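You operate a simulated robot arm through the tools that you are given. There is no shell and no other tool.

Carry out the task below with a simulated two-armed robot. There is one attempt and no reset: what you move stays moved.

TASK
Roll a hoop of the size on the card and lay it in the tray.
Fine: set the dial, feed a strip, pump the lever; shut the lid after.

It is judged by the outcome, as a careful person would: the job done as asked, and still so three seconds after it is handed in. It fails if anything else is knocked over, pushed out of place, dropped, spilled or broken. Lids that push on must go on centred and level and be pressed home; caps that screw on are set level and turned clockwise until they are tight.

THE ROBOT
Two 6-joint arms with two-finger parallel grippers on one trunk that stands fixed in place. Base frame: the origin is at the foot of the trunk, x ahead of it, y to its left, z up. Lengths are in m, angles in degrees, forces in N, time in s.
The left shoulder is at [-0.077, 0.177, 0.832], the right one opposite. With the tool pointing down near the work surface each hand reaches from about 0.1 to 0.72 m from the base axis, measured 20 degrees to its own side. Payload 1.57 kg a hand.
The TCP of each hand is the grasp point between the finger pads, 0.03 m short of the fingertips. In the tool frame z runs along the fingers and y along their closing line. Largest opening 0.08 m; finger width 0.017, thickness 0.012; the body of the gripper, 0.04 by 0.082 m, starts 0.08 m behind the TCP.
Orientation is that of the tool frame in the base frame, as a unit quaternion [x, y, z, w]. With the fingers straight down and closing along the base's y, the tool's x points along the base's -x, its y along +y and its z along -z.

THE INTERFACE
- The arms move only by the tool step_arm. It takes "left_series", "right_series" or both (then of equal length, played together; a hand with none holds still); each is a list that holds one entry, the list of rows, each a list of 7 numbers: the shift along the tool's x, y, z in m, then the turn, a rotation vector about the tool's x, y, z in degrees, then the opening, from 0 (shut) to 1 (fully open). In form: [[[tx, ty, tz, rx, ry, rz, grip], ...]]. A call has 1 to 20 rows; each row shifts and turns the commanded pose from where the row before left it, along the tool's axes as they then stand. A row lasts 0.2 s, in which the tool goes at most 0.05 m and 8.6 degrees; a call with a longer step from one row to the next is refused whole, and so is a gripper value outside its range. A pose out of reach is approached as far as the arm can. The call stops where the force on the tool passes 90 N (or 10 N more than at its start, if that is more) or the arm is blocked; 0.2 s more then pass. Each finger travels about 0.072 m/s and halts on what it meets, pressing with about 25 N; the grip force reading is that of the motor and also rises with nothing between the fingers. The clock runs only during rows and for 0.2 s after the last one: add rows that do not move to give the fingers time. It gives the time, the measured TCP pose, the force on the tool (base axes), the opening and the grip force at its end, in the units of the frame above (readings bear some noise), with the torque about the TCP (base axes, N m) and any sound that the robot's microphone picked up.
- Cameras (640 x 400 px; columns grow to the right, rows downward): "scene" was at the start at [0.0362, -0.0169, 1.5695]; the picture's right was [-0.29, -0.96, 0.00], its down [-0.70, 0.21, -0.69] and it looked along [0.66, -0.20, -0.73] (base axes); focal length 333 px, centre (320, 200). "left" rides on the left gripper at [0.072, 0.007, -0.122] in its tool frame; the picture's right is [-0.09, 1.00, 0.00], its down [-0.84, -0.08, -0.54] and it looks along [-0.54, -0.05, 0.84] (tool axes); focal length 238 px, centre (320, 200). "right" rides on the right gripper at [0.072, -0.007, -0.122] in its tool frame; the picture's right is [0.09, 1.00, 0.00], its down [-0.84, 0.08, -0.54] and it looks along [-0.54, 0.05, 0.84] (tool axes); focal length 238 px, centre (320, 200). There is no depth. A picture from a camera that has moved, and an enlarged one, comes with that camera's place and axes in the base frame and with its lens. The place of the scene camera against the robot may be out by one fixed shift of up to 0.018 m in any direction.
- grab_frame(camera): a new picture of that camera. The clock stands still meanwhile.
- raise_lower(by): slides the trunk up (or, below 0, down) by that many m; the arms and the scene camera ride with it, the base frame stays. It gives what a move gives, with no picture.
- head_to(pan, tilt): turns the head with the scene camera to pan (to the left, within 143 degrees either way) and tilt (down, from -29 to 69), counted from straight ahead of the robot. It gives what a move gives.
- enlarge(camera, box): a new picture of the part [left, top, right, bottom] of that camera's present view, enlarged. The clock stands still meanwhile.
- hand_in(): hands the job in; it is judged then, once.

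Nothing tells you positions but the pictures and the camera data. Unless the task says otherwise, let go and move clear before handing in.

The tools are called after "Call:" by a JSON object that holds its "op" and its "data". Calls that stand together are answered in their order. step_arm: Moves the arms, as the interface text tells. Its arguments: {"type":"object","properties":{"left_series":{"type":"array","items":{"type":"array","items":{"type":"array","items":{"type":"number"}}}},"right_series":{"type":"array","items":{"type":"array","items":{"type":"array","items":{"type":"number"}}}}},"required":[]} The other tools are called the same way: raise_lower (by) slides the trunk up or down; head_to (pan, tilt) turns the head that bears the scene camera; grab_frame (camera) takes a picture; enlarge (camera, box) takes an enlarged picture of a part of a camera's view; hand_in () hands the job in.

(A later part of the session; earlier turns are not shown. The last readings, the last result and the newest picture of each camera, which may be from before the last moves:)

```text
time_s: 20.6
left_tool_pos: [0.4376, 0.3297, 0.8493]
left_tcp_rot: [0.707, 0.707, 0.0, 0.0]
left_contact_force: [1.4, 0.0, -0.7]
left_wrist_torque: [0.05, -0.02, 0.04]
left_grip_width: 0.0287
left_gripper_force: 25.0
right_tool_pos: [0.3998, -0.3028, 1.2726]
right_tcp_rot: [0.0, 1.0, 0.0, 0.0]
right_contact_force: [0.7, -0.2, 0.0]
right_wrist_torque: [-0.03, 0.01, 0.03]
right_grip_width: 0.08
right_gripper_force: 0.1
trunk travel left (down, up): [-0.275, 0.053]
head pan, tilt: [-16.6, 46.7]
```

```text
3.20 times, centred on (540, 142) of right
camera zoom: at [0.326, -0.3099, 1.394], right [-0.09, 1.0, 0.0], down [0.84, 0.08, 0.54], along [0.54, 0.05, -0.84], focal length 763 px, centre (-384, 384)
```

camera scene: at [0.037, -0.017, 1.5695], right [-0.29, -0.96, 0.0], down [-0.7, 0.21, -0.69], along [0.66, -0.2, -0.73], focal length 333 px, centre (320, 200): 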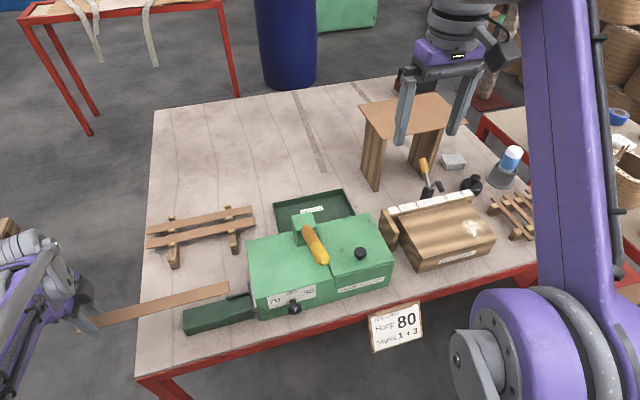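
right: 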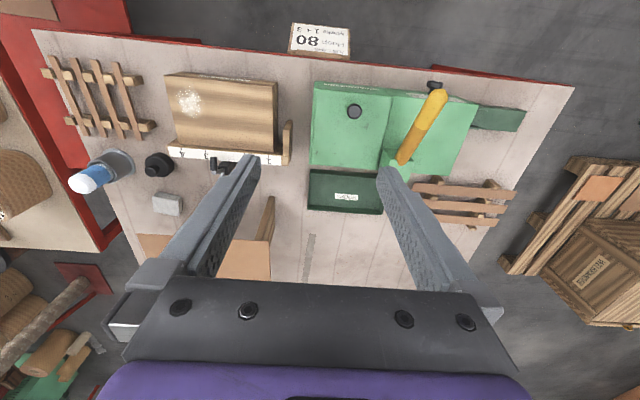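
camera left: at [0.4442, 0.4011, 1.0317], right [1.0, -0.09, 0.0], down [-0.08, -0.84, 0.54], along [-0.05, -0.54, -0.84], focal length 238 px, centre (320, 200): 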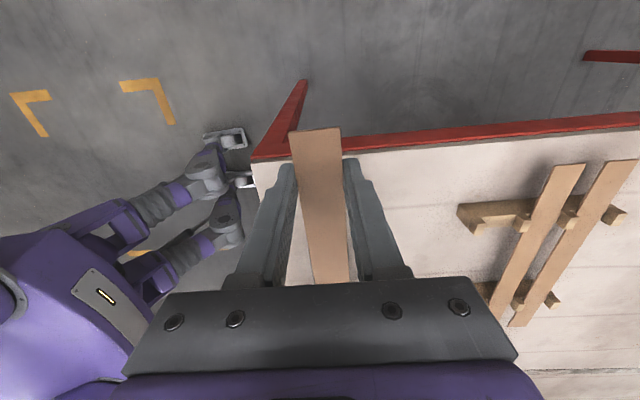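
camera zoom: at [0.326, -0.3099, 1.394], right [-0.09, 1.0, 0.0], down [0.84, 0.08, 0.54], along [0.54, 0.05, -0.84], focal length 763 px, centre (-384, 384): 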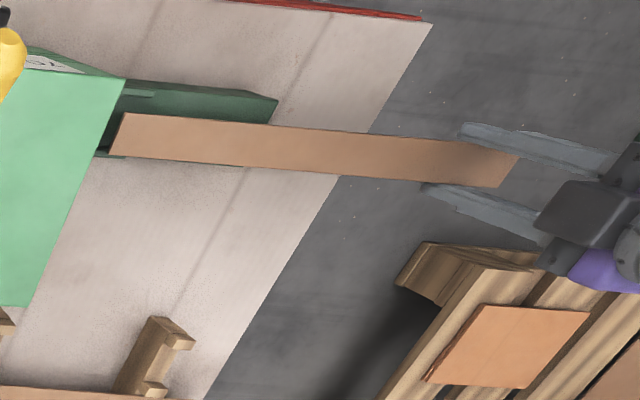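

The strip looks a few mm toward the far guide, so I'll shift it 3 mm nearer, lower it slightly and look again.

Call:
{"op": "step_arm", "data": {"left_series": [[[0, -0.003, 0.005, 0, 0, 0, 0.3], [0, 0, 0.006, 0, 0, 0, 0.3], [0, 0, 0, 0, 0, 0, 0.3]]]}}

Call:
{"op": "enlarge", "data": {"camera": "scene", "box": [210, 275, 274, 315]}}

Call:
{"op": "enlarge", "data": {"camera": "right", "box": [440, 90, 536, 150]}}

```text
time_s: 21.4
left_tool_pos: [0.4335, 0.3304, 0.8374]
left_tcp_rot: [0.707, 0.707, 0.0, 0.0]
left_contact_force: [0.0, 0.1, -0.5]
left_wrist_torque: [0.04, 0.03, -0.01]
left_grip_width: 0.0287
left_gripper_force: 25.4
right_tool_pos: [0.3998, -0.3026, 1.271]
right_tcp_rot: [0.0, 1.0, 0.0, 0.0]
right_contact_force: [0.2, -0.2, 0.4]
right_wrist_torque: [-0.02, 0.0, 0.01]
right_grip_width: 0.08
right_gripper_force: 0.1
trunk travel left (down, up): [-0.275, 0.053]
head pan, tilt: [-16.6, 46.7]
```

```text
10.00 times, centred on (242, 295) of scene
camera zoom: at [0.036, -0.0169, 1.5695], right [-0.29, -0.96, 0.0], down [-0.7, 0.21, -0.69], along [0.66, -0.2, -0.73], focal length 3334 px, centre (1100, -750)
```

zoom: 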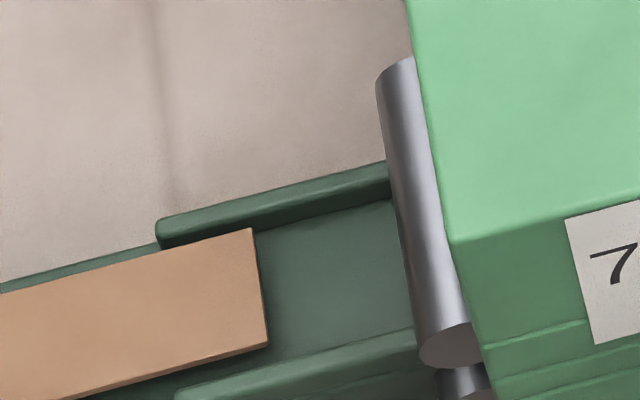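

```text
6.67 times, centred on (488, 120) of right
camera zoom: at [0.3262, -0.3097, 1.394], right [-0.09, 1.0, 0.0], down [0.84, 0.08, 0.54], along [0.54, 0.05, -0.84], focal length 1589 px, centre (-800, 733)
```

zoom: 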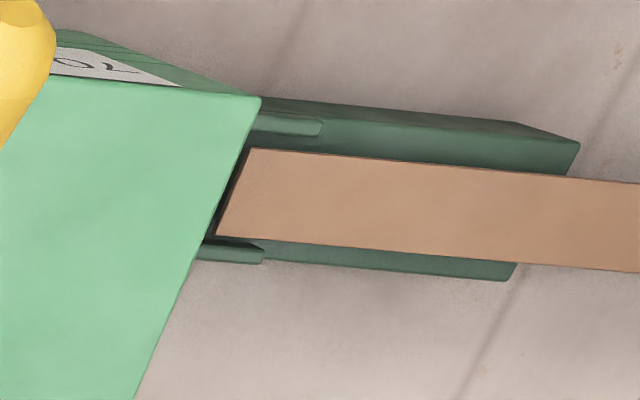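

The strip's lead end is now between the guides. I'll nudge it 1.5 mm nearer, lower it to the chute and push it toward the rollers while watching the force.

Call:
{"op": "step_arm", "data": {"left_series": [[[0, -0.0015, 0.003, 0, 0, 0, 0.3], [0, 0, 0.0025, 0, 0, 0, 0.3], [-0.01, 0, 0, 0, 0, 0, 0.3], [-0.01, 0, 0, 0, 0, 0, 0.3], [0, 0, 0, 0, 0, 0, 0.3]]]}}

Call:
{"op": "enlarge", "data": {"camera": "scene", "box": [210, 275, 274, 315]}}

Call:
{"op": "enlarge", "data": {"camera": "right", "box": [440, 90, 536, 150]}}

```text
time_s: 22.6
left_tool_pos: [0.4314, 0.3101, 0.8326]
left_tcp_rot: [0.707, 0.707, -0.001, -0.001]
left_contact_force: [-0.3, 0.9, -0.1]
left_wrist_torque: [0.04, 0.0, 0.03]
left_grip_width: 0.0291
left_gripper_force: 24.8
right_tool_pos: [0.3998, -0.3026, 1.2713]
right_tcp_rot: [0.0, 1.0, 0.0, 0.0]
right_contact_force: [-1.1, -0.9, -0.1]
right_wrist_torque: [0.02, 0.06, 0.0]
right_grip_width: 0.08
right_gripper_force: 0.2
trunk travel left (down, up): [-0.275, 0.053]
head pan, tilt: [-16.6, 46.7]
```

```text
10.00 times, centred on (242, 295) of scene
camera zoom: at [0.0362, -0.0168, 1.5695], right [-0.29, -0.96, 0.0], down [-0.7, 0.21, -0.69], along [0.66, -0.2, -0.73], focal length 3334 px, centre (1100, -750)
```

zoom: 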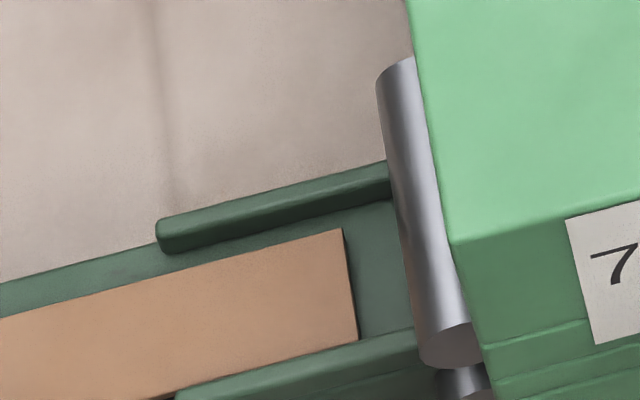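

```text
6.67 times, centred on (488, 120) of right
camera zoom: at [0.3264, -0.3096, 1.394], right [-0.09, 1.0, 0.0], down [0.84, 0.08, 0.54], along [0.54, 0.05, -0.84], focal length 1589 px, centre (-800, 733)
```

zoom: 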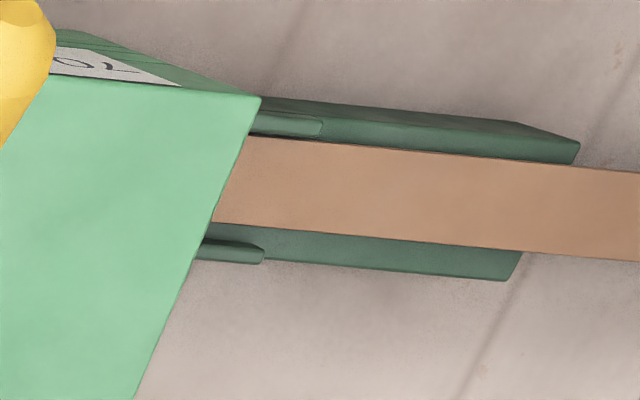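

It has drifted to the near guide, leaving about 6 mm on the far side, so I'll shift 3 mm back to centre and push on into the rollers.

Call:
{"op": "step_arm", "data": {"left_series": [[[0, 0.003, 0, 0, 0, 0, 0.3], [-0.01, 0, 0, 0, 0, 0, 0.3], [-0.01, 0, 0, 0, 0, 0, 0.3], [-0.008, 0, 0, 0, 0, 0, 0.3], [0, 0, 0, 0, 0, 0, 0.3]]]}}

Call:
{"op": "enlarge", "data": {"camera": "scene", "box": [210, 275, 274, 315]}}

Call:
{"op": "enlarge", "data": {"camera": "right", "box": [440, 90, 536, 150]}}

```text
time_s: 23.8
left_tool_pos: [0.4351, 0.2811, 0.8314]
left_tcp_rot: [0.707, 0.707, 0.0, 0.0]
left_contact_force: [0.2, -0.2, -0.6]
left_wrist_torque: [0.05, 0.01, 0.02]
left_grip_width: 0.0287
left_gripper_force: 25.5
right_tool_pos: [0.3987, -0.302, 1.2725]
right_tcp_rot: [0.0, 1.0, 0.0, 0.0]
right_contact_force: [-0.2, -0.6, -0.6]
right_wrist_torque: [-0.03, -0.01, 0.0]
right_grip_width: 0.0801
right_gripper_force: 0.1
trunk travel left (down, up): [-0.275, 0.053]
head pan, tilt: [-16.6, 46.7]
```

```text
10.00 times, centred on (242, 295) of scene
camera zoom: at [0.0362, -0.0168, 1.5695], right [-0.29, -0.96, 0.0], down [-0.7, 0.21, -0.69], along [0.66, -0.2, -0.73], focal length 3334 px, centre (1100, -750)
```

zoom: 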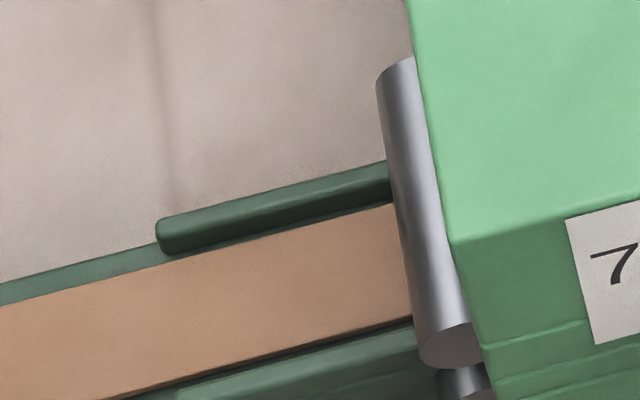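

```text
6.67 times, centred on (488, 120) of right
camera zoom: at [0.3263, -0.3096, 1.394], right [-0.09, 1.0, 0.0], down [0.84, 0.08, 0.54], along [0.54, 0.05, -0.84], focal length 1589 px, centre (-800, 733)
```

zoom: 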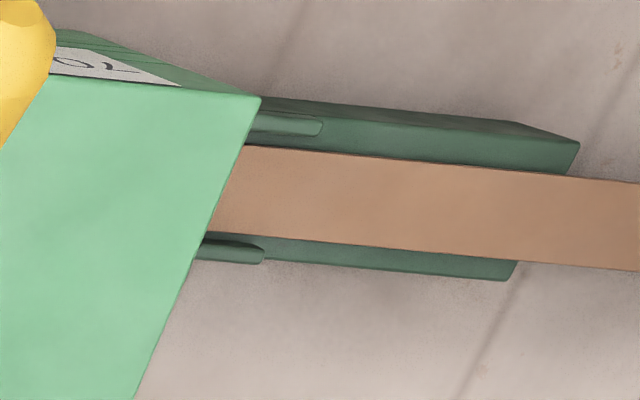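

The strip is centred, its lead end is at the rollers and there's no resistance. I'll push further in steps.

Call:
{"op": "step_arm", "data": {"left_series": [[[-0.007, 0, 0, 0, 0, 0, 0.3], [-0.007, 0, 0, 0, 0, 0, 0.3], [0, 0, 0, 0, 0, 0, 0.3]]]}}

Call:
{"op": "step_arm", "data": {"left_series": [[[-0.007, 0, 0, 0, 0, 0, 0.3], [-0.007, 0, 0, 0, 0, 0, 0.3], [0, 0, 0, 0, 0, 0, 0.3]]]}}

Call:
{"op": "enlarge", "data": {"camera": "scene", "box": [140, 235, 300, 335]}}

```text
time_s: 24.6
left_tool_pos: [0.4372, 0.2677, 0.8321]
left_tcp_rot: [0.707, 0.707, 0.0, 0.0]
left_contact_force: [0.7, 1.2, -0.9]
left_wrist_torque: [0.03, 0.02, -0.04]
left_grip_width: 0.0287
left_gripper_force: 25.1
right_tool_pos: [0.3992, -0.3019, 1.2727]
right_tcp_rot: [-0.001, 1.0, 0.0, 0.001]
right_contact_force: [-1.4, 0.8, 0.0]
right_wrist_torque: [-0.03, 0.0, 0.01]
right_grip_width: 0.0799
right_gripper_force: 0.1
trunk travel left (down, up): [-0.275, 0.053]
head pan, tilt: [-16.6, 46.7]
```

```text
time_s: 25.4
left_tool_pos: [0.4371, 0.2519, 0.8331]
left_tcp_rot: [0.707, 0.707, 0.0, 0.0]
left_contact_force: [0.5, 3.6, -0.9]
left_wrist_torque: [0.09, 0.01, 0.0]
left_grip_width: 0.0287
left_gripper_force: 25.0
right_tool_pos: [0.3993, -0.3018, 1.2712]
right_tcp_rot: [-0.001, 1.0, -0.001, 0.0]
right_contact_force: [0.0, 0.7, 0.9]
right_wrist_torque: [-0.01, 0.02, -0.01]
right_grip_width: 0.08
right_gripper_force: 0.1
trunk travel left (down, up): [-0.275, 0.053]
head pan, tilt: [-16.6, 46.7]
```

```text
4.00 times, centred on (220, 285) of scene
camera zoom: at [0.0362, -0.0166, 1.5695], right [-0.29, -0.96, 0.0], down [-0.7, 0.21, -0.69], along [0.66, -0.2, -0.73], focal length 1333 px, centre (720, -140)
```

zoom: 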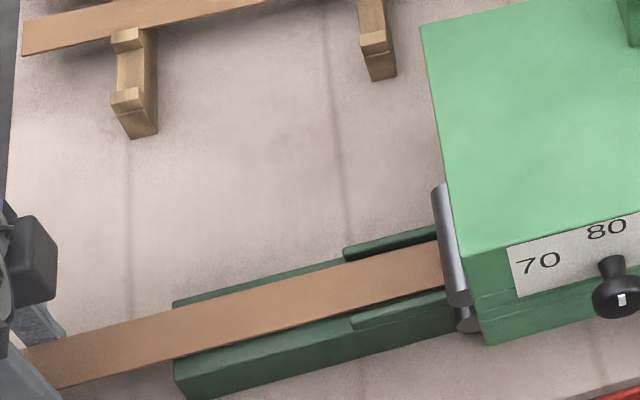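

A slight resistance (3.6 N) has appeared, with the lead end about 1.5–3 cm past the rollers. I'll push a few mm more to tell whether it's friction or a stop.

Call:
{"op": "step_arm", "data": {"left_series": [[[-0.004, 0, 0, 0, 0, 0, 0.3], [0, 0, 0, 0, 0, 0, 0.3]]]}}

Call:
{"op": "step_arm", "data": {"left_series": [[[-0.004, 0, 0, 0, 0, 0, 0.3], [0, 0, 0, 0, 0, 0, 0.3]]]}}

Call:
{"op": "enlarge", "data": {"camera": "scene", "box": [140, 235, 300, 335]}}

```text
time_s: 26.0
left_tool_pos: [0.4356, 0.2502, 0.8322]
left_tcp_rot: [0.707, 0.707, 0.0, 0.0]
left_contact_force: [0.2, 4.1, -0.4]
left_wrist_torque: [0.08, 0.0, 0.02]
left_grip_width: 0.029
left_gripper_force: 25.5
right_tool_pos: [0.3992, -0.302, 1.2719]
right_tcp_rot: [0.001, 1.0, 0.0, 0.0]
right_contact_force: [0.2, -0.5, 0.2]
right_wrist_torque: [-0.01, 0.0, -0.01]
right_grip_width: 0.08
right_gripper_force: 0.1
trunk travel left (down, up): [-0.275, 0.053]
head pan, tilt: [-16.6, 46.7]
```

```text
time_s: 26.6
left_tool_pos: [0.4351, 0.247, 0.8318]
left_tcp_rot: [0.707, 0.707, 0.001, 0.0]
left_contact_force: [0.0, 3.6, 0.3]
left_wrist_torque: [0.09, -0.03, 0.01]
left_grip_width: 0.0287
left_gripper_force: 25.1
right_tool_pos: [0.3997, -0.3021, 1.2713]
right_tcp_rot: [-0.001, 1.0, 0.0, 0.0]
right_contact_force: [-0.7, 0.0, 0.2]
right_wrist_torque: [0.02, -0.03, -0.01]
right_grip_width: 0.08
right_gripper_force: 0.0
trunk travel left (down, up): [-0.275, 0.053]
head pan, tilt: [-16.6, 46.7]
```

```text
4.00 times, centred on (220, 285) of scene
camera zoom: at [0.0362, -0.0162, 1.5695], right [-0.29, -0.96, 0.0], down [-0.7, 0.21, -0.69], along [0.66, -0.2, -0.73], focal length 1333 px, centre (720, -140)
```

zoom: 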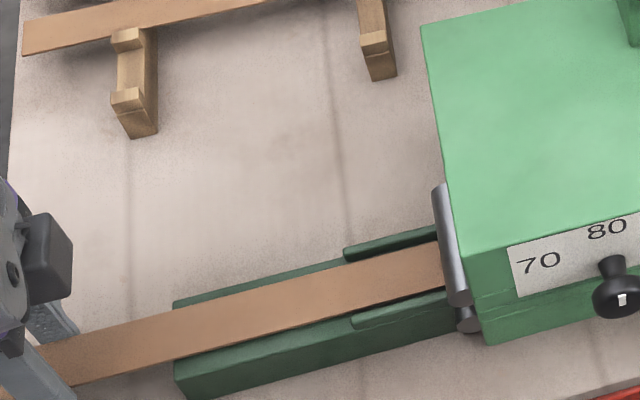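

Call:
{"op": "grab_frame", "data": {"camera": "left"}}

```text
taken
camera left: at [0.4423, 0.3169, 0.9538], right [1.0, -0.09, 0.0], down [-0.08, -0.84, 0.54], along [-0.05, -0.54, -0.84], focal length 238 px, centre (320, 200)
```

left: 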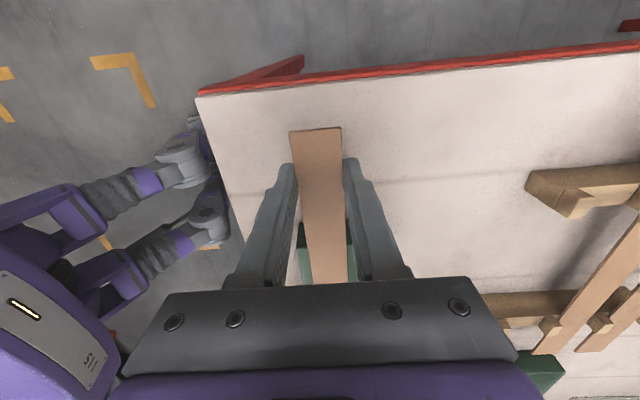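

The tail hasn't moved between the fingers, so the drag is the rollers gripping the strip. I'll feed about 2 cm more.

Call:
{"op": "step_arm", "data": {"left_series": [[[-0.006, 0, 0, 0, 0, 0, 0.3], [-0.006, 0, 0, 0, 0, 0, 0.3], [-0.006, 0, 0, 0, 0, 0, 0.3], [0, 0, 0, 0, 0, 0, 0.3]]]}}

Call:
{"op": "grab_frame", "data": {"camera": "left"}}

Call:
{"op": "grab_frame", "data": {"camera": "scene"}}

```text
time_s: 27.6
left_tool_pos: [0.4356, 0.2291, 0.8339]
left_tcp_rot: [0.707, 0.707, 0.001, 0.0]
left_contact_force: [0.2, 8.6, -0.9]
left_wrist_torque: [0.15, 0.03, -0.01]
left_grip_width: 0.0287
left_gripper_force: 25.6
right_tool_pos: [0.4001, -0.3008, 1.2722]
right_tcp_rot: [0.0, 1.0, 0.0, -0.001]
right_contact_force: [-0.2, -0.2, -0.3]
right_wrist_torque: [0.0, 0.01, 0.0]
right_grip_width: 0.0799
right_gripper_force: 0.1
trunk travel left (down, up): [-0.275, 0.053]
head pan, tilt: [-16.6, 46.7]
```

```text
taken
camera left: at [0.4424, 0.2991, 0.9546], right [1.0, -0.09, 0.0], down [-0.08, -0.84, 0.54], along [-0.05, -0.54, -0.84], focal length 238 px, centre (320, 200)
```

left: 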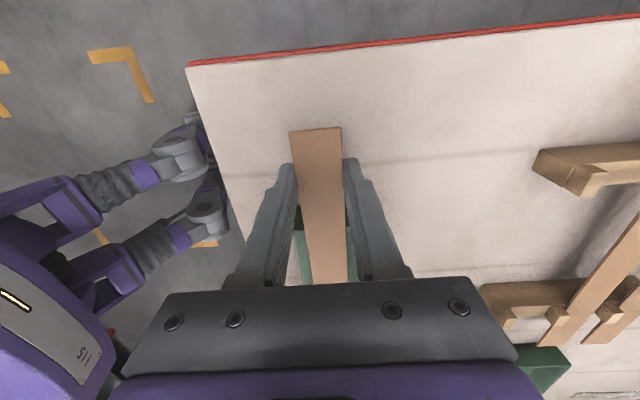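

```text
taken
camera scene: at [0.0362, -0.0158, 1.5695], right [-0.29, -0.96, 0.0], down [-0.7, 0.21, -0.69], along [0.66, -0.2, -0.73], focal length 333 px, centre (320, 200)
```

scene: 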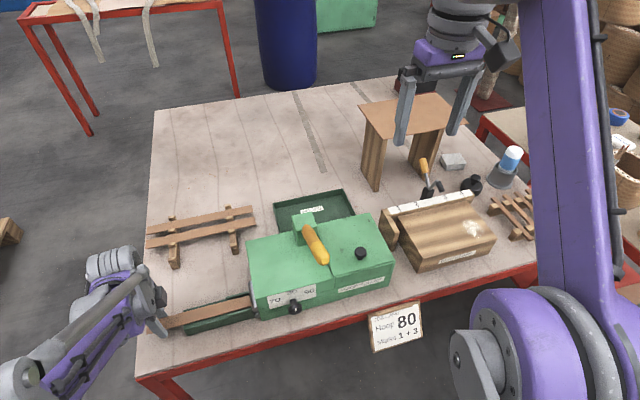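

The strip is about 5–6 cm past the rollers and well gripped, so I'll release it and raise the left hand clear.

Call:
{"op": "step_arm", "data": {"left_series": [[[0, 0, 0, 0, 0, 0, 0.4], [0, 0, 0, 0, 0, 0, 0.5], [0, 0, 0, 0, 0, 0, 0.5], [0, 0, -0.02, 0, 0, 0, 0.5], [0, 0, -0.03, 0, 0, 0, 0.5], [0, 0, -0.04, 0, 0, 0, 0.5], [0, 0, -0.04, 0, 0, 0, 0.5], [0, 0, 0, 0, 0, 0, 0.5]]]}}

Call:
{"op": "grab_frame", "data": {"camera": "left"}}

Call:
{"op": "enlarge", "data": {"camera": "scene", "box": [140, 185, 400, 345]}}

```text
time_s: 29.4
left_tool_pos: [0.4348, 0.2272, 0.9634]
left_tcp_rot: [0.707, 0.707, 0.0, -0.001]
left_contact_force: [0.7, 0.1, -0.3]
left_wrist_torque: [0.01, 0.0, 0.04]
left_grip_width: 0.04
left_gripper_force: 0.1
right_tool_pos: [0.399, -0.3014, 1.2717]
right_tcp_rot: [0.0, 1.0, -0.001, 0.0]
right_contact_force: [-0.7, 0.2, 0.4]
right_wrist_torque: [0.0, 0.03, 0.01]
right_grip_width: 0.0799
right_gripper_force: 0.1
trunk travel left (down, up): [-0.275, 0.053]
head pan, tilt: [-16.6, 46.7]
```

```text
taken
camera left: at [0.4415, 0.2982, 1.0847], right [1.0, -0.09, 0.0], down [-0.08, -0.84, 0.54], along [-0.05, -0.54, -0.84], focal length 238 px, centre (320, 200)
```

left: 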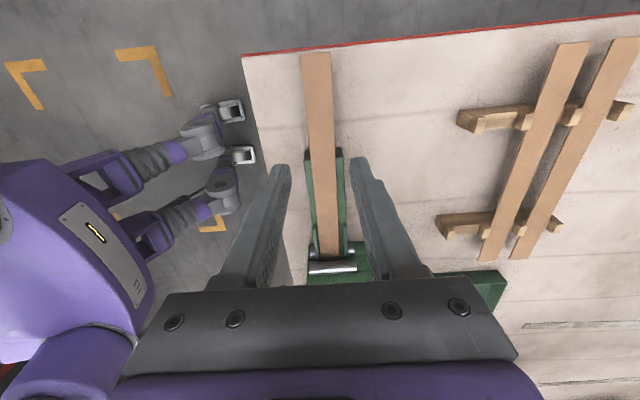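

```text
2.46 times, centred on (270, 265) of scene
camera zoom: at [0.0366, -0.0167, 1.5694], right [-0.29, -0.96, 0.0], down [-0.7, 0.21, -0.69], along [0.66, -0.2, -0.73], focal length 821 px, centre (443, 40)
```

zoom: 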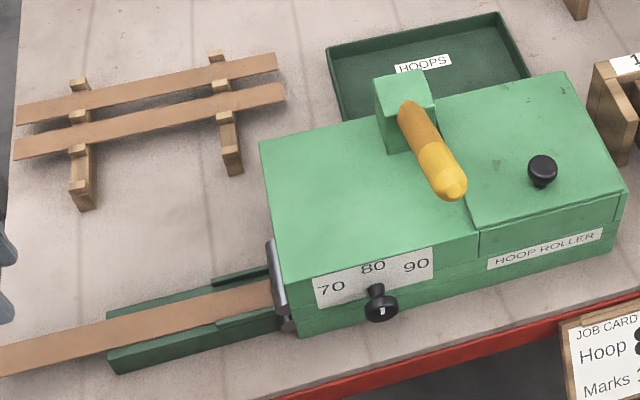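

The strip stays held in the rollers and the hand is clear. Next is the lever, so I'll bring the right hand above it to measure it more closely.

Call:
{"op": "step_arm", "data": {"right_series": [[[0, 0.045, 0, 0, 0, 0, 1], [0, 0.045, 0, 0, 0, 0, 1], [0, 0.045, 0, 0, 0, 0, 1], [0, 0.037, 0, 0, 0, 0, 1], [0, 0, 0.04, 0, 0, 0, 1], [0, 0, 0.04, 0, 0, 0, 1], [0, 0, 0.04, 0, 0, 0, 1], [0, 0, 0, 0, 0, 0, 1]]]}}

Call:
{"op": "grab_frame", "data": {"camera": "right"}}

Call:
{"op": "grab_frame", "data": {"camera": "scene"}}

```text
time_s: 31.2
left_tool_pos: [0.4349, 0.227, 0.9622]
left_tcp_rot: [0.707, 0.707, 0.0, 0.0]
left_contact_force: [0.1, 0.5, 0.3]
left_wrist_torque: [-0.01, -0.02, -0.02]
left_grip_width: 0.0398
left_gripper_force: 0.1
right_tool_pos: [0.3997, -0.1313, 1.1501]
right_tcp_rot: [0.001, 1.0, 0.0, 0.0]
right_contact_force: [-0.3, -0.4, -0.6]
right_wrist_torque: [0.04, 0.01, -0.02]
right_grip_width: 0.0799
right_gripper_force: 0.0
trunk travel left (down, up): [-0.275, 0.053]
head pan, tilt: [-16.6, 46.7]
```

```text
taken
camera right: at [0.3268, -0.1387, 1.2737], right [-0.09, 1.0, 0.0], down [0.84, 0.08, 0.54], along [0.54, 0.05, -0.84], focal length 238 px, centre (320, 200)
```

right: 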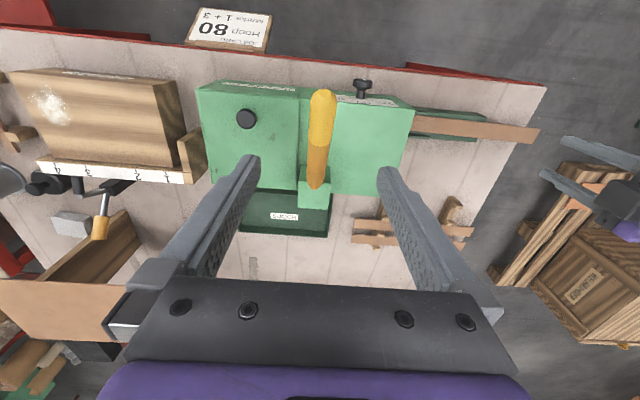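

```text
taken
camera scene: at [0.0361, -0.0167, 1.5695], right [-0.29, -0.96, 0.0], down [-0.7, 0.21, -0.69], along [0.66, -0.2, -0.73], focal length 333 px, centre (320, 200)
```

scene: 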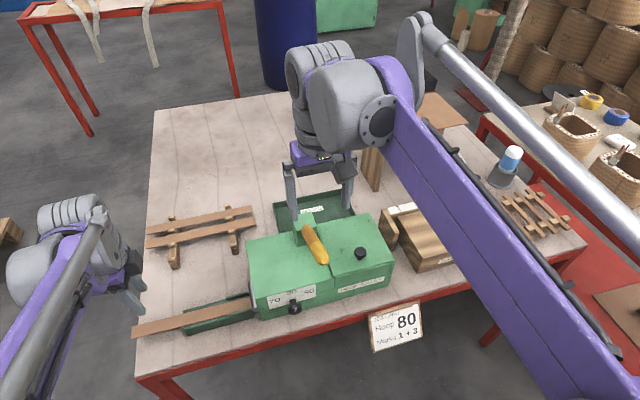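

Call:
{"op": "enlarge", "data": {"camera": "right", "box": [180, 60, 436, 220]}}

Call:
{"op": "enlarge", "data": {"camera": "left", "box": [270, 200, 390, 290]}}

```text
2.50 times, centred on (308, 140) of right
camera zoom: at [0.3268, -0.1387, 1.2737], right [-0.09, 1.0, 0.0], down [0.84, 0.08, 0.54], along [0.54, 0.05, -0.84], focal length 596 px, centre (350, 350)
```

zoom: 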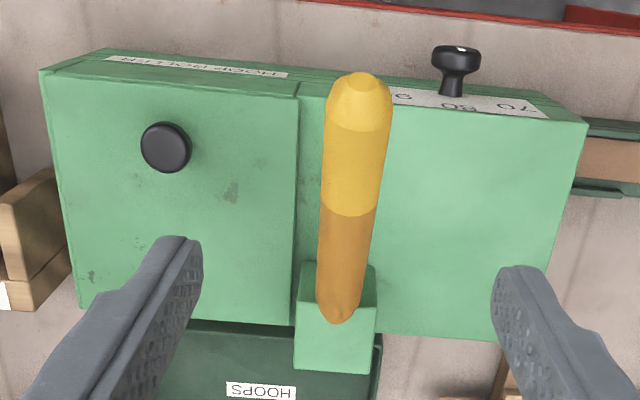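

```text
4.44 times, centred on (330, 245) of left
camera zoom: at [0.4413, 0.2983, 1.0844], right [1.0, -0.09, 0.0], down [-0.08, -0.84, 0.54], along [-0.05, -0.54, -0.84], focal length 1059 px, centre (276, 0)
```

zoom: 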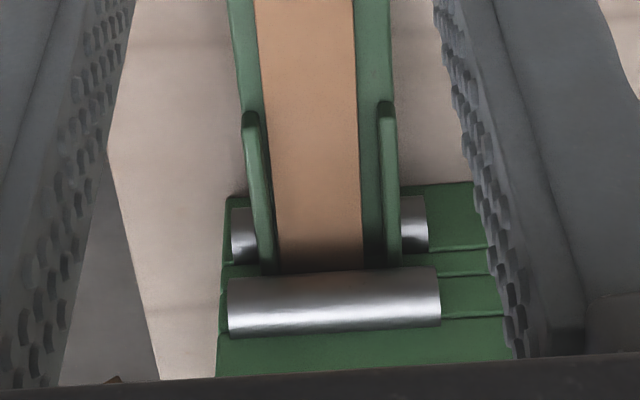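

The handle runs from about (0.505, −0.13, 0.955) up to a tip at (0.37, −0.13, 1.02) and is about 28 mm thick. I'll straddle it near the tip with open fingers, lower, and grip.

Call:
{"op": "step_arm", "data": {"right_series": [[[0.001, 0.001, 0.04, 0, 0, 0, 1], [0, 0, 0.04, 0, 0, 0, 1], [0, 0, 0.04, 0, 0, 0, 1], [0, 0, 0.01, 0, 0, 0, 1], [0, 0, 0, 0, 0, 0, 1]]]}}

Call:
{"op": "grab_frame", "data": {"camera": "right"}}

Call:
{"op": "enlarge", "data": {"camera": "scene", "box": [240, 140, 400, 320]}}

```text
time_s: 32.4
left_tool_pos: [0.4347, 0.228, 0.9639]
left_tcp_rot: [0.707, 0.707, 0.001, 0.0]
left_contact_force: [0.9, 0.4, -0.4]
left_wrist_torque: [0.02, -0.02, 0.01]
left_grip_width: 0.0401
left_gripper_force: 0.0
right_tool_pos: [0.3988, -0.1294, 1.0206]
right_tcp_rot: [0.0, 1.0, 0.0, -0.001]
right_contact_force: [-0.2, 0.0, 0.8]
right_wrist_torque: [-0.02, 0.02, -0.01]
right_grip_width: 0.0799
right_gripper_force: 0.1
trunk travel left (down, up): [-0.275, 0.053]
head pan, tilt: [-16.6, 46.7]
```

```text
taken
camera right: at [0.3254, -0.1361, 1.1431], right [-0.09, 1.0, 0.0], down [0.84, 0.08, 0.54], along [0.54, 0.05, -0.84], focal length 238 px, centre (320, 200)
```

right: 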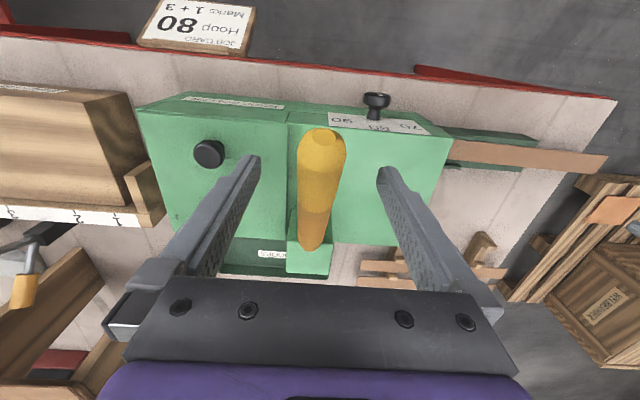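

```text
2.22 times, centred on (320, 230) of scene
camera zoom: at [0.0362, -0.0169, 1.5695], right [-0.29, -0.96, 0.0], down [-0.7, 0.21, -0.69], along [0.66, -0.2, -0.73], focal length 741 px, centre (320, 133)
```

zoom: 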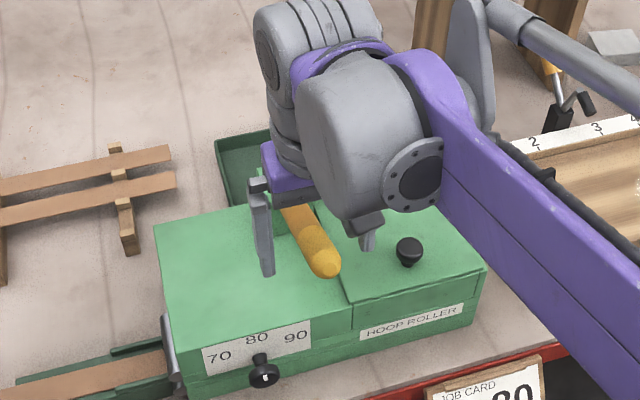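

Call:
{"op": "step_arm", "data": {"right_series": [[[0, 0, 0, 0, 0, 0, 0.6], [0, 0, 0, 0, 0, 0, 0.25], [0, 0, 0, 0, 0, 0, 0.25], [0, 0, 0, 0, 0, 0, 0.25]]]}}

Call:
{"op": "grab_frame", "data": {"camera": "right"}}

```text
time_s: 33.4
left_tool_pos: [0.4357, 0.2271, 0.9632]
left_tcp_rot: [0.707, 0.708, 0.0, 0.0]
left_contact_force: [0.0, -0.1, 0.2]
left_wrist_torque: [-0.03, 0.0, -0.01]
left_grip_width: 0.0399
left_gripper_force: 0.0
right_tool_pos: [0.3978, -0.131, 1.0206]
right_tcp_rot: [0.0, 1.0, 0.0, 0.0]
right_contact_force: [0.1, -6.3, 1.3]
right_wrist_torque: [-0.2, -0.04, -0.01]
right_grip_width: 0.0275
right_gripper_force: 38.0
trunk travel left (down, up): [-0.275, 0.053]
head pan, tilt: [-16.6, 46.7]
```

```text
taken
camera right: at [0.3253, -0.137, 1.1433], right [-0.09, 1.0, 0.0], down [0.84, 0.08, 0.54], along [0.54, 0.05, -0.84], focal length 238 px, centre (320, 200)
```

right: 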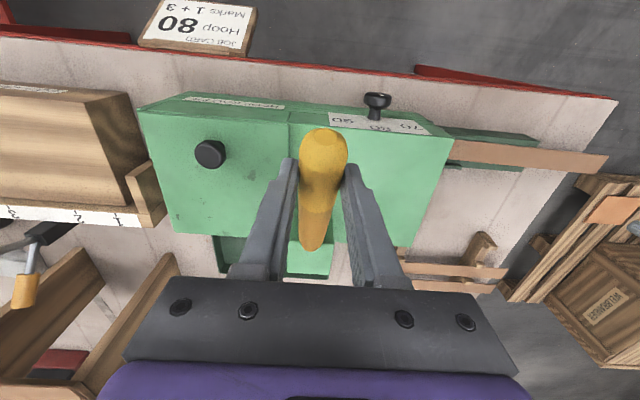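

The handle is gripped at 27.5 mm. I'll start the down-stroke in small steps along the lever's arc, watching the force.

Call:
{"op": "step_arm", "data": {"right_series": [[[0, -0.001, 0, 0, 0, 0, 0.25], [0.004, 0, 0.009, 0, 0, 0, 0.25], [0.003, 0, 0.01, 0, 0, 0, 0.25], [0, 0, 0, 0, 0, 0, 0.25]]]}}

Call:
{"op": "grab_frame", "data": {"camera": "right"}}

```text
time_s: 34.4
left_tool_pos: [0.4343, 0.2264, 0.9624]
left_tcp_rot: [0.707, 0.707, 0.0, 0.0]
left_contact_force: [-0.3, 0.2, 0.5]
left_wrist_torque: [0.01, 0.0, -0.02]
left_grip_width: 0.0401
left_gripper_force: 0.0
right_tool_pos: [0.3894, -0.1304, 1.0032]
right_tcp_rot: [0.0, 1.0, 0.001, 0.001]
right_contact_force: [1.2, -1.8, 9.8]
right_wrist_torque: [0.0, -1.04, -0.02]
right_grip_width: 0.0274
right_gripper_force: 38.3
trunk travel left (down, up): [-0.275, 0.053]
head pan, tilt: [-16.6, 46.7]
```

```text
taken
camera right: at [0.3171, -0.1371, 1.125], right [-0.09, 1.0, 0.0], down [0.84, 0.08, 0.54], along [0.54, 0.05, -0.84], focal length 238 px, centre (320, 200)
```

right: 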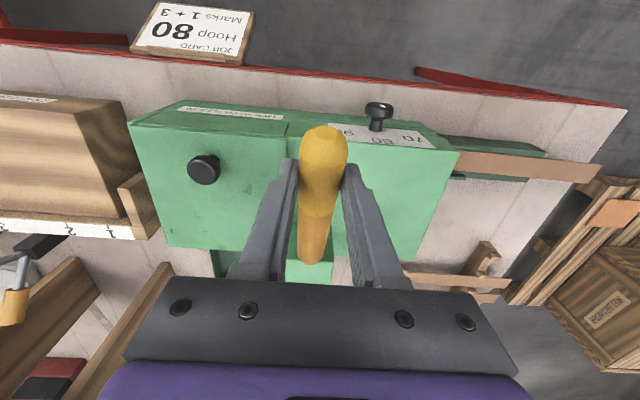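

The lever moves with about 10 N but twists against the pads, so I'll rotate the hand along with it as it goes down.

Call:
{"op": "step_arm", "data": {"right_series": [[[0, 0, 0, 0, -8, 0, 0.25], [0.0057, 0, 0.0123, 0, -6, 0, 0.25], [0.0057, 0, 0.0123, 0, -6, 0, 0.25], [0, 0, 0, 0, 0, 0, 0.25]]]}}

Call:
{"op": "grab_frame", "data": {"camera": "right"}}

Call:
{"op": "enlarge", "data": {"camera": "scene", "box": [130, 180, 400, 350]}}

```text
time_s: 35.4
left_tool_pos: [0.4338, 0.2278, 0.962]
left_tcp_rot: [0.707, 0.707, 0.001, 0.0]
left_contact_force: [0.5, 0.3, -0.1]
left_wrist_torque: [0.02, 0.0, 0.01]
left_grip_width: 0.0403
left_gripper_force: 0.1
right_tool_pos: [0.3815, -0.1297, 0.9763]
right_tcp_rot: [0.001, 0.985, 0.0, 0.174]
right_contact_force: [-18.8, 5.3, 0.3]
right_wrist_torque: [0.07, 1.17, 0.01]
right_grip_width: 0.0273
right_gripper_force: 37.3
trunk travel left (down, up): [-0.275, 0.053]
head pan, tilt: [-16.6, 46.7]
```

```text
taken
camera right: at [0.2709, -0.1371, 1.0672], right [-0.09, 1.0, -0.03], down [0.6, 0.08, 0.8], along [0.8, 0.05, -0.6], focal length 238 px, centre (320, 200)
```

right: 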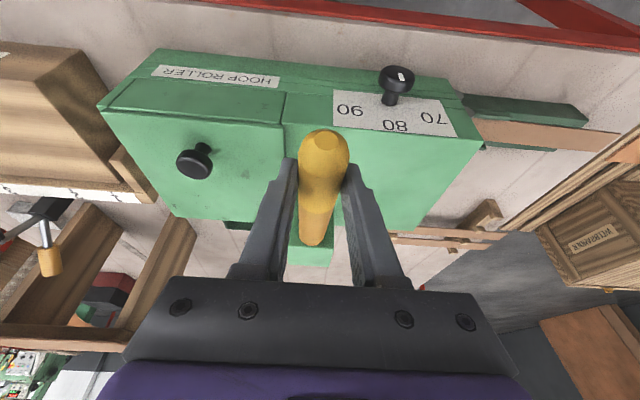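

```text
2.35 times, centred on (265, 265) of scene
camera zoom: at [0.0334, -0.0162, 1.5695], right [-0.29, -0.96, 0.0], down [-0.7, 0.21, -0.69], along [0.66, -0.2, -0.73], focal length 784 px, centre (449, 47)
```

zoom: 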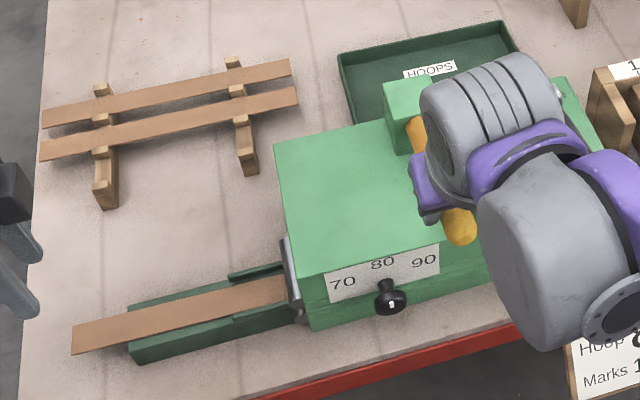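

The strip is being drawn in. The hand is slightly over-rotated (sideways force and torque on it), so I'll ease that and continue the stroke with less rotation per step.

Call:
{"op": "step_arm", "data": {"right_series": [[[0.001, 0, 0, 0, 5, 0, 0.25], [0, 0, 0, 0, 0, 0, 0.25]]]}}

Call:
{"op": "step_arm", "data": {"right_series": [[[0.005, 0, 0.01, 0, -3, 0, 0.25], [0.005, 0, 0.01, 0, -3, 0, 0.25], [0, 0, 0, 0, 0, 0, 0.25]]]}}

Call:
{"op": "enlarge", "data": {"camera": "scene", "box": [130, 180, 400, 350]}}

```text
time_s: 36.0
left_tool_pos: [0.4357, 0.2287, 0.963]
left_tcp_rot: [0.707, 0.707, 0.0, 0.002]
left_contact_force: [-0.2, -0.3, 0.1]
left_wrist_torque: [0.0, -0.04, -0.04]
left_grip_width: 0.04
left_gripper_force: 0.0
right_tool_pos: [0.3841, -0.1301, 0.9776]
right_tcp_rot: [0.0, 0.991, 0.0, 0.132]
right_contact_force: [-0.8, 6.0, 11.2]
right_wrist_torque: [0.06, -1.06, 0.04]
right_grip_width: 0.0272
right_gripper_force: 37.8
trunk travel left (down, up): [-0.275, 0.053]
head pan, tilt: [-16.6, 46.7]
```

```text
time_s: 36.8
left_tool_pos: [0.4345, 0.2288, 0.9632]
left_tcp_rot: [0.707, 0.707, 0.0, 0.001]
left_contact_force: [0.2, 0.9, -0.1]
left_wrist_torque: [0.0, -0.01, 0.0]
left_grip_width: 0.0397
left_gripper_force: 0.0
right_tool_pos: [0.3804, -0.13, 0.9558]
right_tcp_rot: [0.0, 0.983, 0.0, 0.182]
right_contact_force: [-2.9, 7.9, 12.3]
right_wrist_torque: [0.11, -0.99, -0.01]
right_grip_width: 0.0274
right_gripper_force: 38.1
trunk travel left (down, up): [-0.275, 0.053]
head pan, tilt: [-16.6, 46.7]
```

```text
2.35 times, centred on (265, 265) of scene
camera zoom: at [0.0347, -0.0155, 1.5695], right [-0.29, -0.96, 0.0], down [-0.7, 0.21, -0.69], along [0.66, -0.2, -0.73], focal length 784 px, centre (449, 47)
```

zoom: 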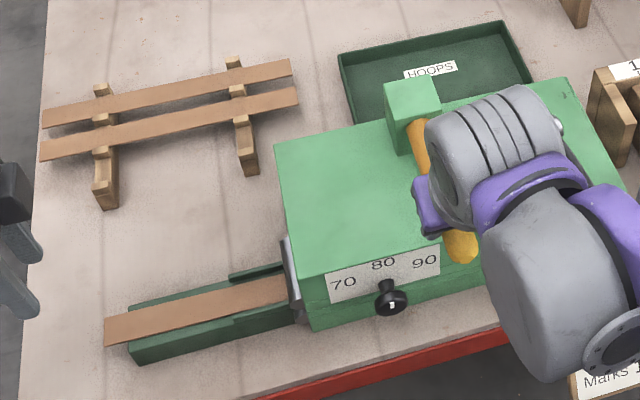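

The strip keeps feeding as the lever goes down, with steady light forces. I'll continue down to find the end of the stroke.

Call:
{"op": "step_arm", "data": {"right_series": [[[0.003, 0, 0.01, 0, -4, 0, 0.25], [0.003, 0, 0.01, 0, -4, 0, 0.25], [0, 0, 0, 0, 0, 0, 0.25]]]}}

Call:
{"op": "enlarge", "data": {"camera": "scene", "box": [130, 180, 400, 350]}}

Call:
{"op": "grab_frame", "data": {"camera": "right"}}

```text
time_s: 37.6
left_tool_pos: [0.4324, 0.2287, 0.9637]
left_tcp_rot: [0.707, 0.708, 0.001, 0.003]
left_contact_force: [0.4, -0.5, 0.0]
left_wrist_torque: [0.0, -0.02, -0.02]
left_grip_width: 0.0401
left_gripper_force: 0.1
right_tool_pos: [0.3803, -0.13, 0.9325]
right_tcp_rot: [0.0, 0.968, -0.001, 0.252]
right_contact_force: [-19.5, 6.9, 19.3]
right_wrist_torque: [0.11, 0.37, 0.02]
right_grip_width: 0.0275
right_gripper_force: 37.9
trunk travel left (down, up): [-0.275, 0.053]
head pan, tilt: [-16.6, 46.7]
```

```text
2.35 times, centred on (265, 265) of scene
camera zoom: at [0.0319, -0.0155, 1.5696], right [-0.29, -0.96, 0.0], down [-0.69, 0.21, -0.69], along [0.66, -0.2, -0.73], focal length 784 px, centre (449, 47)
```

zoom: 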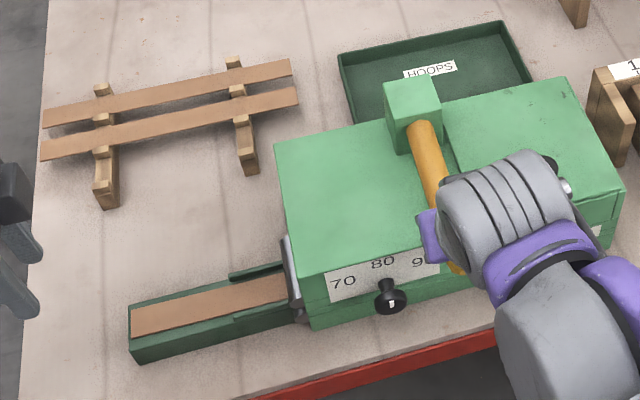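

```text
taken
camera right: at [0.2563, -0.137, 1.0059], right [-0.08, 1.0, -0.05], down [0.47, 0.08, 0.88], along [0.88, 0.05, -0.47], focal length 238 px, centre (320, 200)
```

right: 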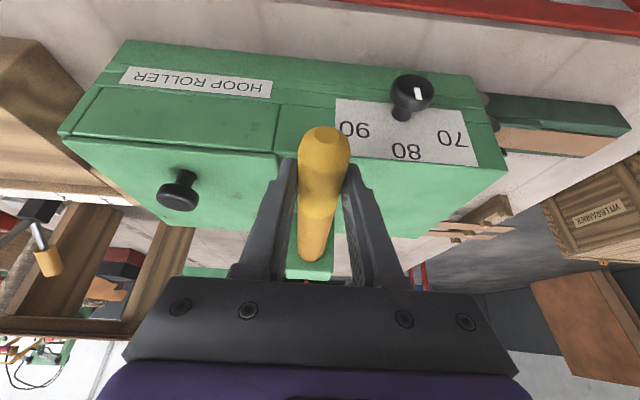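

Call:
{"op": "enlarge", "data": {"camera": "right", "box": [330, 65, 490, 165]}}

```text
4.00 times, centred on (410, 115) of right
camera zoom: at [0.2563, -0.137, 1.0059], right [-0.08, 1.0, -0.05], down [0.47, 0.08, 0.88], along [0.88, 0.05, -0.47], focal length 953 px, centre (-40, 540)
```

zoom: 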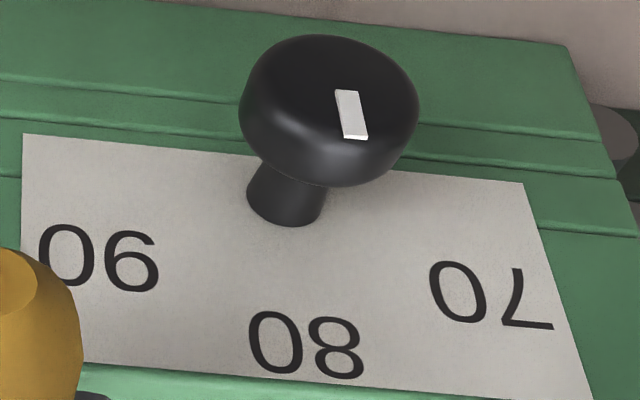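

The dial is still exactly on 80, and the strip's tail has reached the chute end. I'll go a little lower and look for the end stop.

Call:
{"op": "step_arm", "data": {"right_series": [[[0.005, 0, 0.008, 0, 0, 0, 0.25], [0.004, 0, 0.007, 0, 0, 0, 0.25], [0, 0, 0, 0, 0, 0, 0.25]]]}}

Call:
{"op": "enlarge", "data": {"camera": "scene", "box": [130, 180, 400, 350]}}

```text
time_s: 38.3
left_tool_pos: [0.4288, 0.2295, 0.9657]
left_tcp_rot: [0.707, 0.707, 0.001, 0.002]
left_contact_force: [-0.8, -0.5, -0.2]
left_wrist_torque: [0.0, -0.02, 0.03]
left_grip_width: 0.0401
left_gripper_force: 0.0
right_tool_pos: [0.3812, -0.1292, 0.9217]
right_tcp_rot: [0.0, 0.965, -0.001, 0.261]
right_contact_force: [-22.3, -0.3, 68.0]
right_wrist_torque: [0.2, 0.66, -0.01]
right_grip_width: 0.0281
right_gripper_force: 38.0
trunk travel left (down, up): [-0.275, 0.053]
head pan, tilt: [-16.6, 46.7]
stopped in row 3 (right hand): the force on the tool passed its limit at 98 N (the readings are from after the stop); the commanded pose is now the measured one
```

```text
2.35 times, centred on (265, 265) of scene
camera zoom: at [0.028, -0.0156, 1.5697], right [-0.29, -0.96, 0.0], down [-0.69, 0.21, -0.69], along [0.66, -0.2, -0.72], focal length 784 px, centre (449, 47)
```

zoom: 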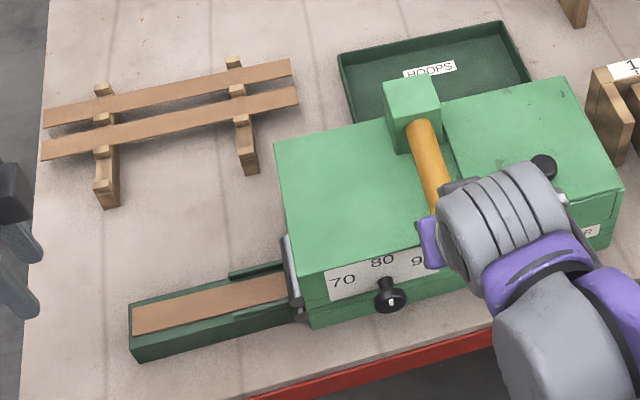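

The lever has reached its bottom stop at TCP z ≈ 0.925. I'll bring it back up along the same arc and see whether the strip stays put.

Call:
{"op": "step_arm", "data": {"right_series": [[[-0.0115, 0, -0.0199, 0, 8, 0, 0.25], [-0.0112, 0, -0.0224, 0, 8, 0, 0.25], [-0.0119, 0, -0.0228, 0, 7, 0, 0.25], [-0.0094, 0, -0.019, 0, 5, 0, 0.25], [0, 0, 0, 0, 0, 0, 0.25]]]}}

Call:
{"op": "enlarge", "data": {"camera": "scene", "box": [130, 180, 400, 350]}}

Call:
{"op": "grab_frame", "data": {"camera": "right"}}

```text
time_s: 39.5
left_tool_pos: [0.434, 0.229, 0.9636]
left_tcp_rot: [0.707, 0.707, -0.001, 0.001]
left_contact_force: [0.7, -0.2, -0.3]
left_wrist_torque: [0.02, 0.0, -0.04]
left_grip_width: 0.0397
left_gripper_force: 0.1
right_tool_pos: [0.4022, -0.1291, 1.0118]
right_tcp_rot: [0.0, 1.0, 0.0, 0.014]
right_contact_force: [-1.0, 6.2, -5.9]
right_wrist_torque: [0.16, 0.26, 0.04]
right_grip_width: 0.028
right_gripper_force: 27.8
trunk travel left (down, up): [-0.275, 0.053]
head pan, tilt: [-16.6, 46.7]
```

```text
2.35 times, centred on (265, 265) of scene
camera zoom: at [0.0363, -0.0159, 1.5694], right [-0.29, -0.96, 0.0], down [-0.7, 0.21, -0.69], along [0.66, -0.2, -0.73], focal length 784 px, centre (449, 47)
```

zoom: 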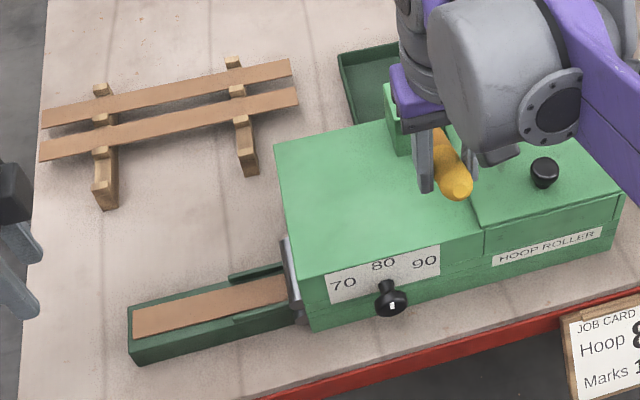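

```text
taken
camera right: at [0.3252, -0.137, 1.1319], right [-0.09, 1.0, 0.0], down [0.82, 0.08, 0.56], along [0.56, 0.05, -0.83], focal length 238 px, centre (320, 200)
```

right: 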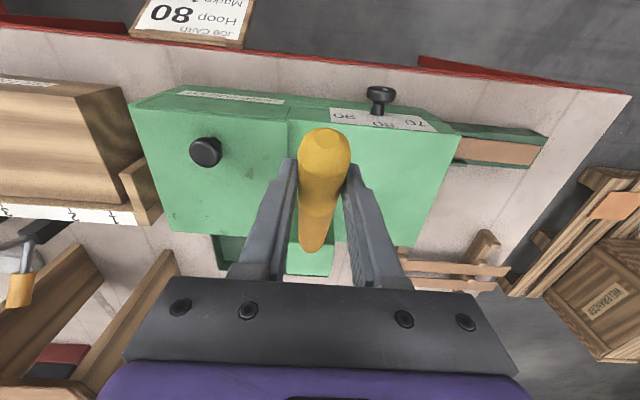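

The strip held still on the up-stroke, so the lever ratchets and each full stroke draws in about 8 cm. I'll do a second down-stroke.

Call:
{"op": "step_arm", "data": {"right_series": [[[0.0077, 0, 0.0197, 0, -5, 0, 0.25], [0.0089, 0, 0.0231, 0, -7, 0, 0.25], [0.0077, 0, 0.0228, 0, -7, 0, 0.25], [0.0045, 0, 0.0115, 0, -6, 0, 0.25], [0, 0, 0, 0, 0, 0, 0.25]]]}}

Call:
{"op": "enlarge", "data": {"camera": "scene", "box": [130, 180, 400, 350]}}

```text
time_s: 40.7
left_tool_pos: [0.4321, 0.2289, 0.9639]
left_tcp_rot: [0.707, 0.707, 0.0, 0.001]
left_contact_force: [-0.4, 0.4, 0.1]
left_wrist_torque: [0.0, 0.01, 0.0]
left_grip_width: 0.0399
left_gripper_force: 0.1
right_tool_pos: [0.3825, -0.1299, 0.9325]
right_tcp_rot: [-0.001, 0.973, -0.001, 0.231]
right_contact_force: [-15.6, 9.5, 6.4]
right_wrist_torque: [-0.01, 0.85, 0.05]
right_grip_width: 0.0276
right_gripper_force: 38.4
trunk travel left (down, up): [-0.275, 0.053]
head pan, tilt: [-16.6, 46.7]
```

```text
2.35 times, centred on (265, 265) of scene
camera zoom: at [0.0335, -0.0154, 1.5695], right [-0.29, -0.96, 0.0], down [-0.7, 0.21, -0.69], along [0.66, -0.2, -0.73], focal length 784 px, centre (449, 47)
```

zoom: 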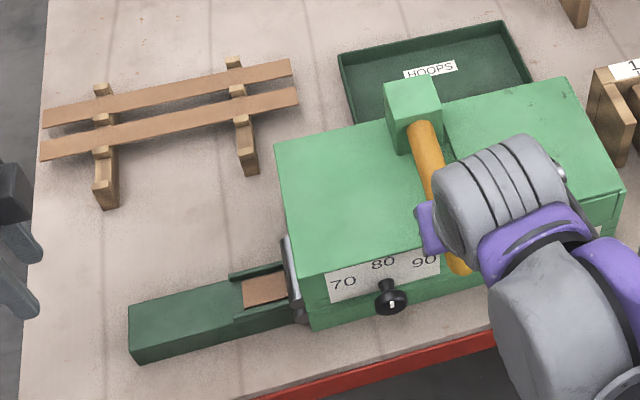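

Tail end is now inside the guides (y ≈ 0.07). I'll do a third stroke, up and then down.

Call:
{"op": "step_arm", "data": {"right_series": [[[-0.0075, 0, -0.0125, 0, 7, 0, 0.25], [-0.0105, 0, -0.022, 0, 7, 0, 0.25], [-0.0115, 0, -0.0228, 0, 6, 0, 0.25], [-0.0094, 0, -0.019, 0, 5, 0, 0.25], [0, 0, 0, 0, 0, 0, 0.25]]]}}

Call:
{"op": "step_arm", "data": {"right_series": [[[0.0077, 0, 0.0197, 0, -5, 0, 0.25], [0.0089, 0, 0.0231, 0, -7, 0, 0.25], [0.0077, 0, 0.0228, 0, -7, 0, 0.25], [0.0045, 0, 0.0115, 0, -6, 0, 0.25], [0, 0, 0, 0, 0, 0, 0.25]]]}}

Call:
{"op": "enlarge", "data": {"camera": "scene", "box": [130, 180, 400, 350]}}

```text
time_s: 41.9
left_tool_pos: [0.436, 0.2272, 0.9628]
left_tcp_rot: [0.707, 0.707, -0.001, 0.0]
left_contact_force: [-0.1, -1.4, -1.3]
left_wrist_torque: [-0.01, 0.0, 0.01]
left_grip_width: 0.0401
left_gripper_force: 0.0
right_tool_pos: [0.4061, -0.1294, 1.0132]
right_tcp_rot: [0.0, 1.0, 0.0, 0.013]
right_contact_force: [0.5, -1.0, -27.6]
right_wrist_torque: [-0.02, -0.14, 0.01]
right_grip_width: 0.0276
right_gripper_force: 38.1
trunk travel left (down, up): [-0.275, 0.053]
head pan, tilt: [-16.6, 46.7]
```

```text
time_s: 43.1
left_tool_pos: [0.4334, 0.228, 0.9643]
left_tcp_rot: [0.708, 0.707, 0.001, 0.0]
left_contact_force: [-0.5, 0.9, -0.7]
left_wrist_torque: [-0.01, -0.01, -0.01]
left_grip_width: 0.0401
left_gripper_force: 0.1
right_tool_pos: [0.3852, -0.1296, 0.9351]
right_tcp_rot: [0.0, 0.973, -0.001, 0.231]
right_contact_force: [-13.3, 5.0, 9.4]
right_wrist_torque: [0.02, 0.9, 0.1]
right_grip_width: 0.0275
right_gripper_force: 38.2
trunk travel left (down, up): [-0.275, 0.053]
head pan, tilt: [-16.6, 46.7]
```

```text
2.35 times, centred on (265, 265) of scene
camera zoom: at [0.0336, -0.0161, 1.5695], right [-0.29, -0.96, 0.0], down [-0.7, 0.21, -0.69], along [0.66, -0.2, -0.73], focal length 784 px, centre (449, 47)
```

zoom: 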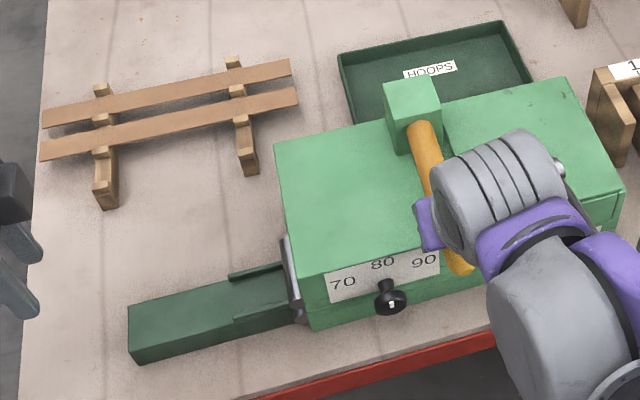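

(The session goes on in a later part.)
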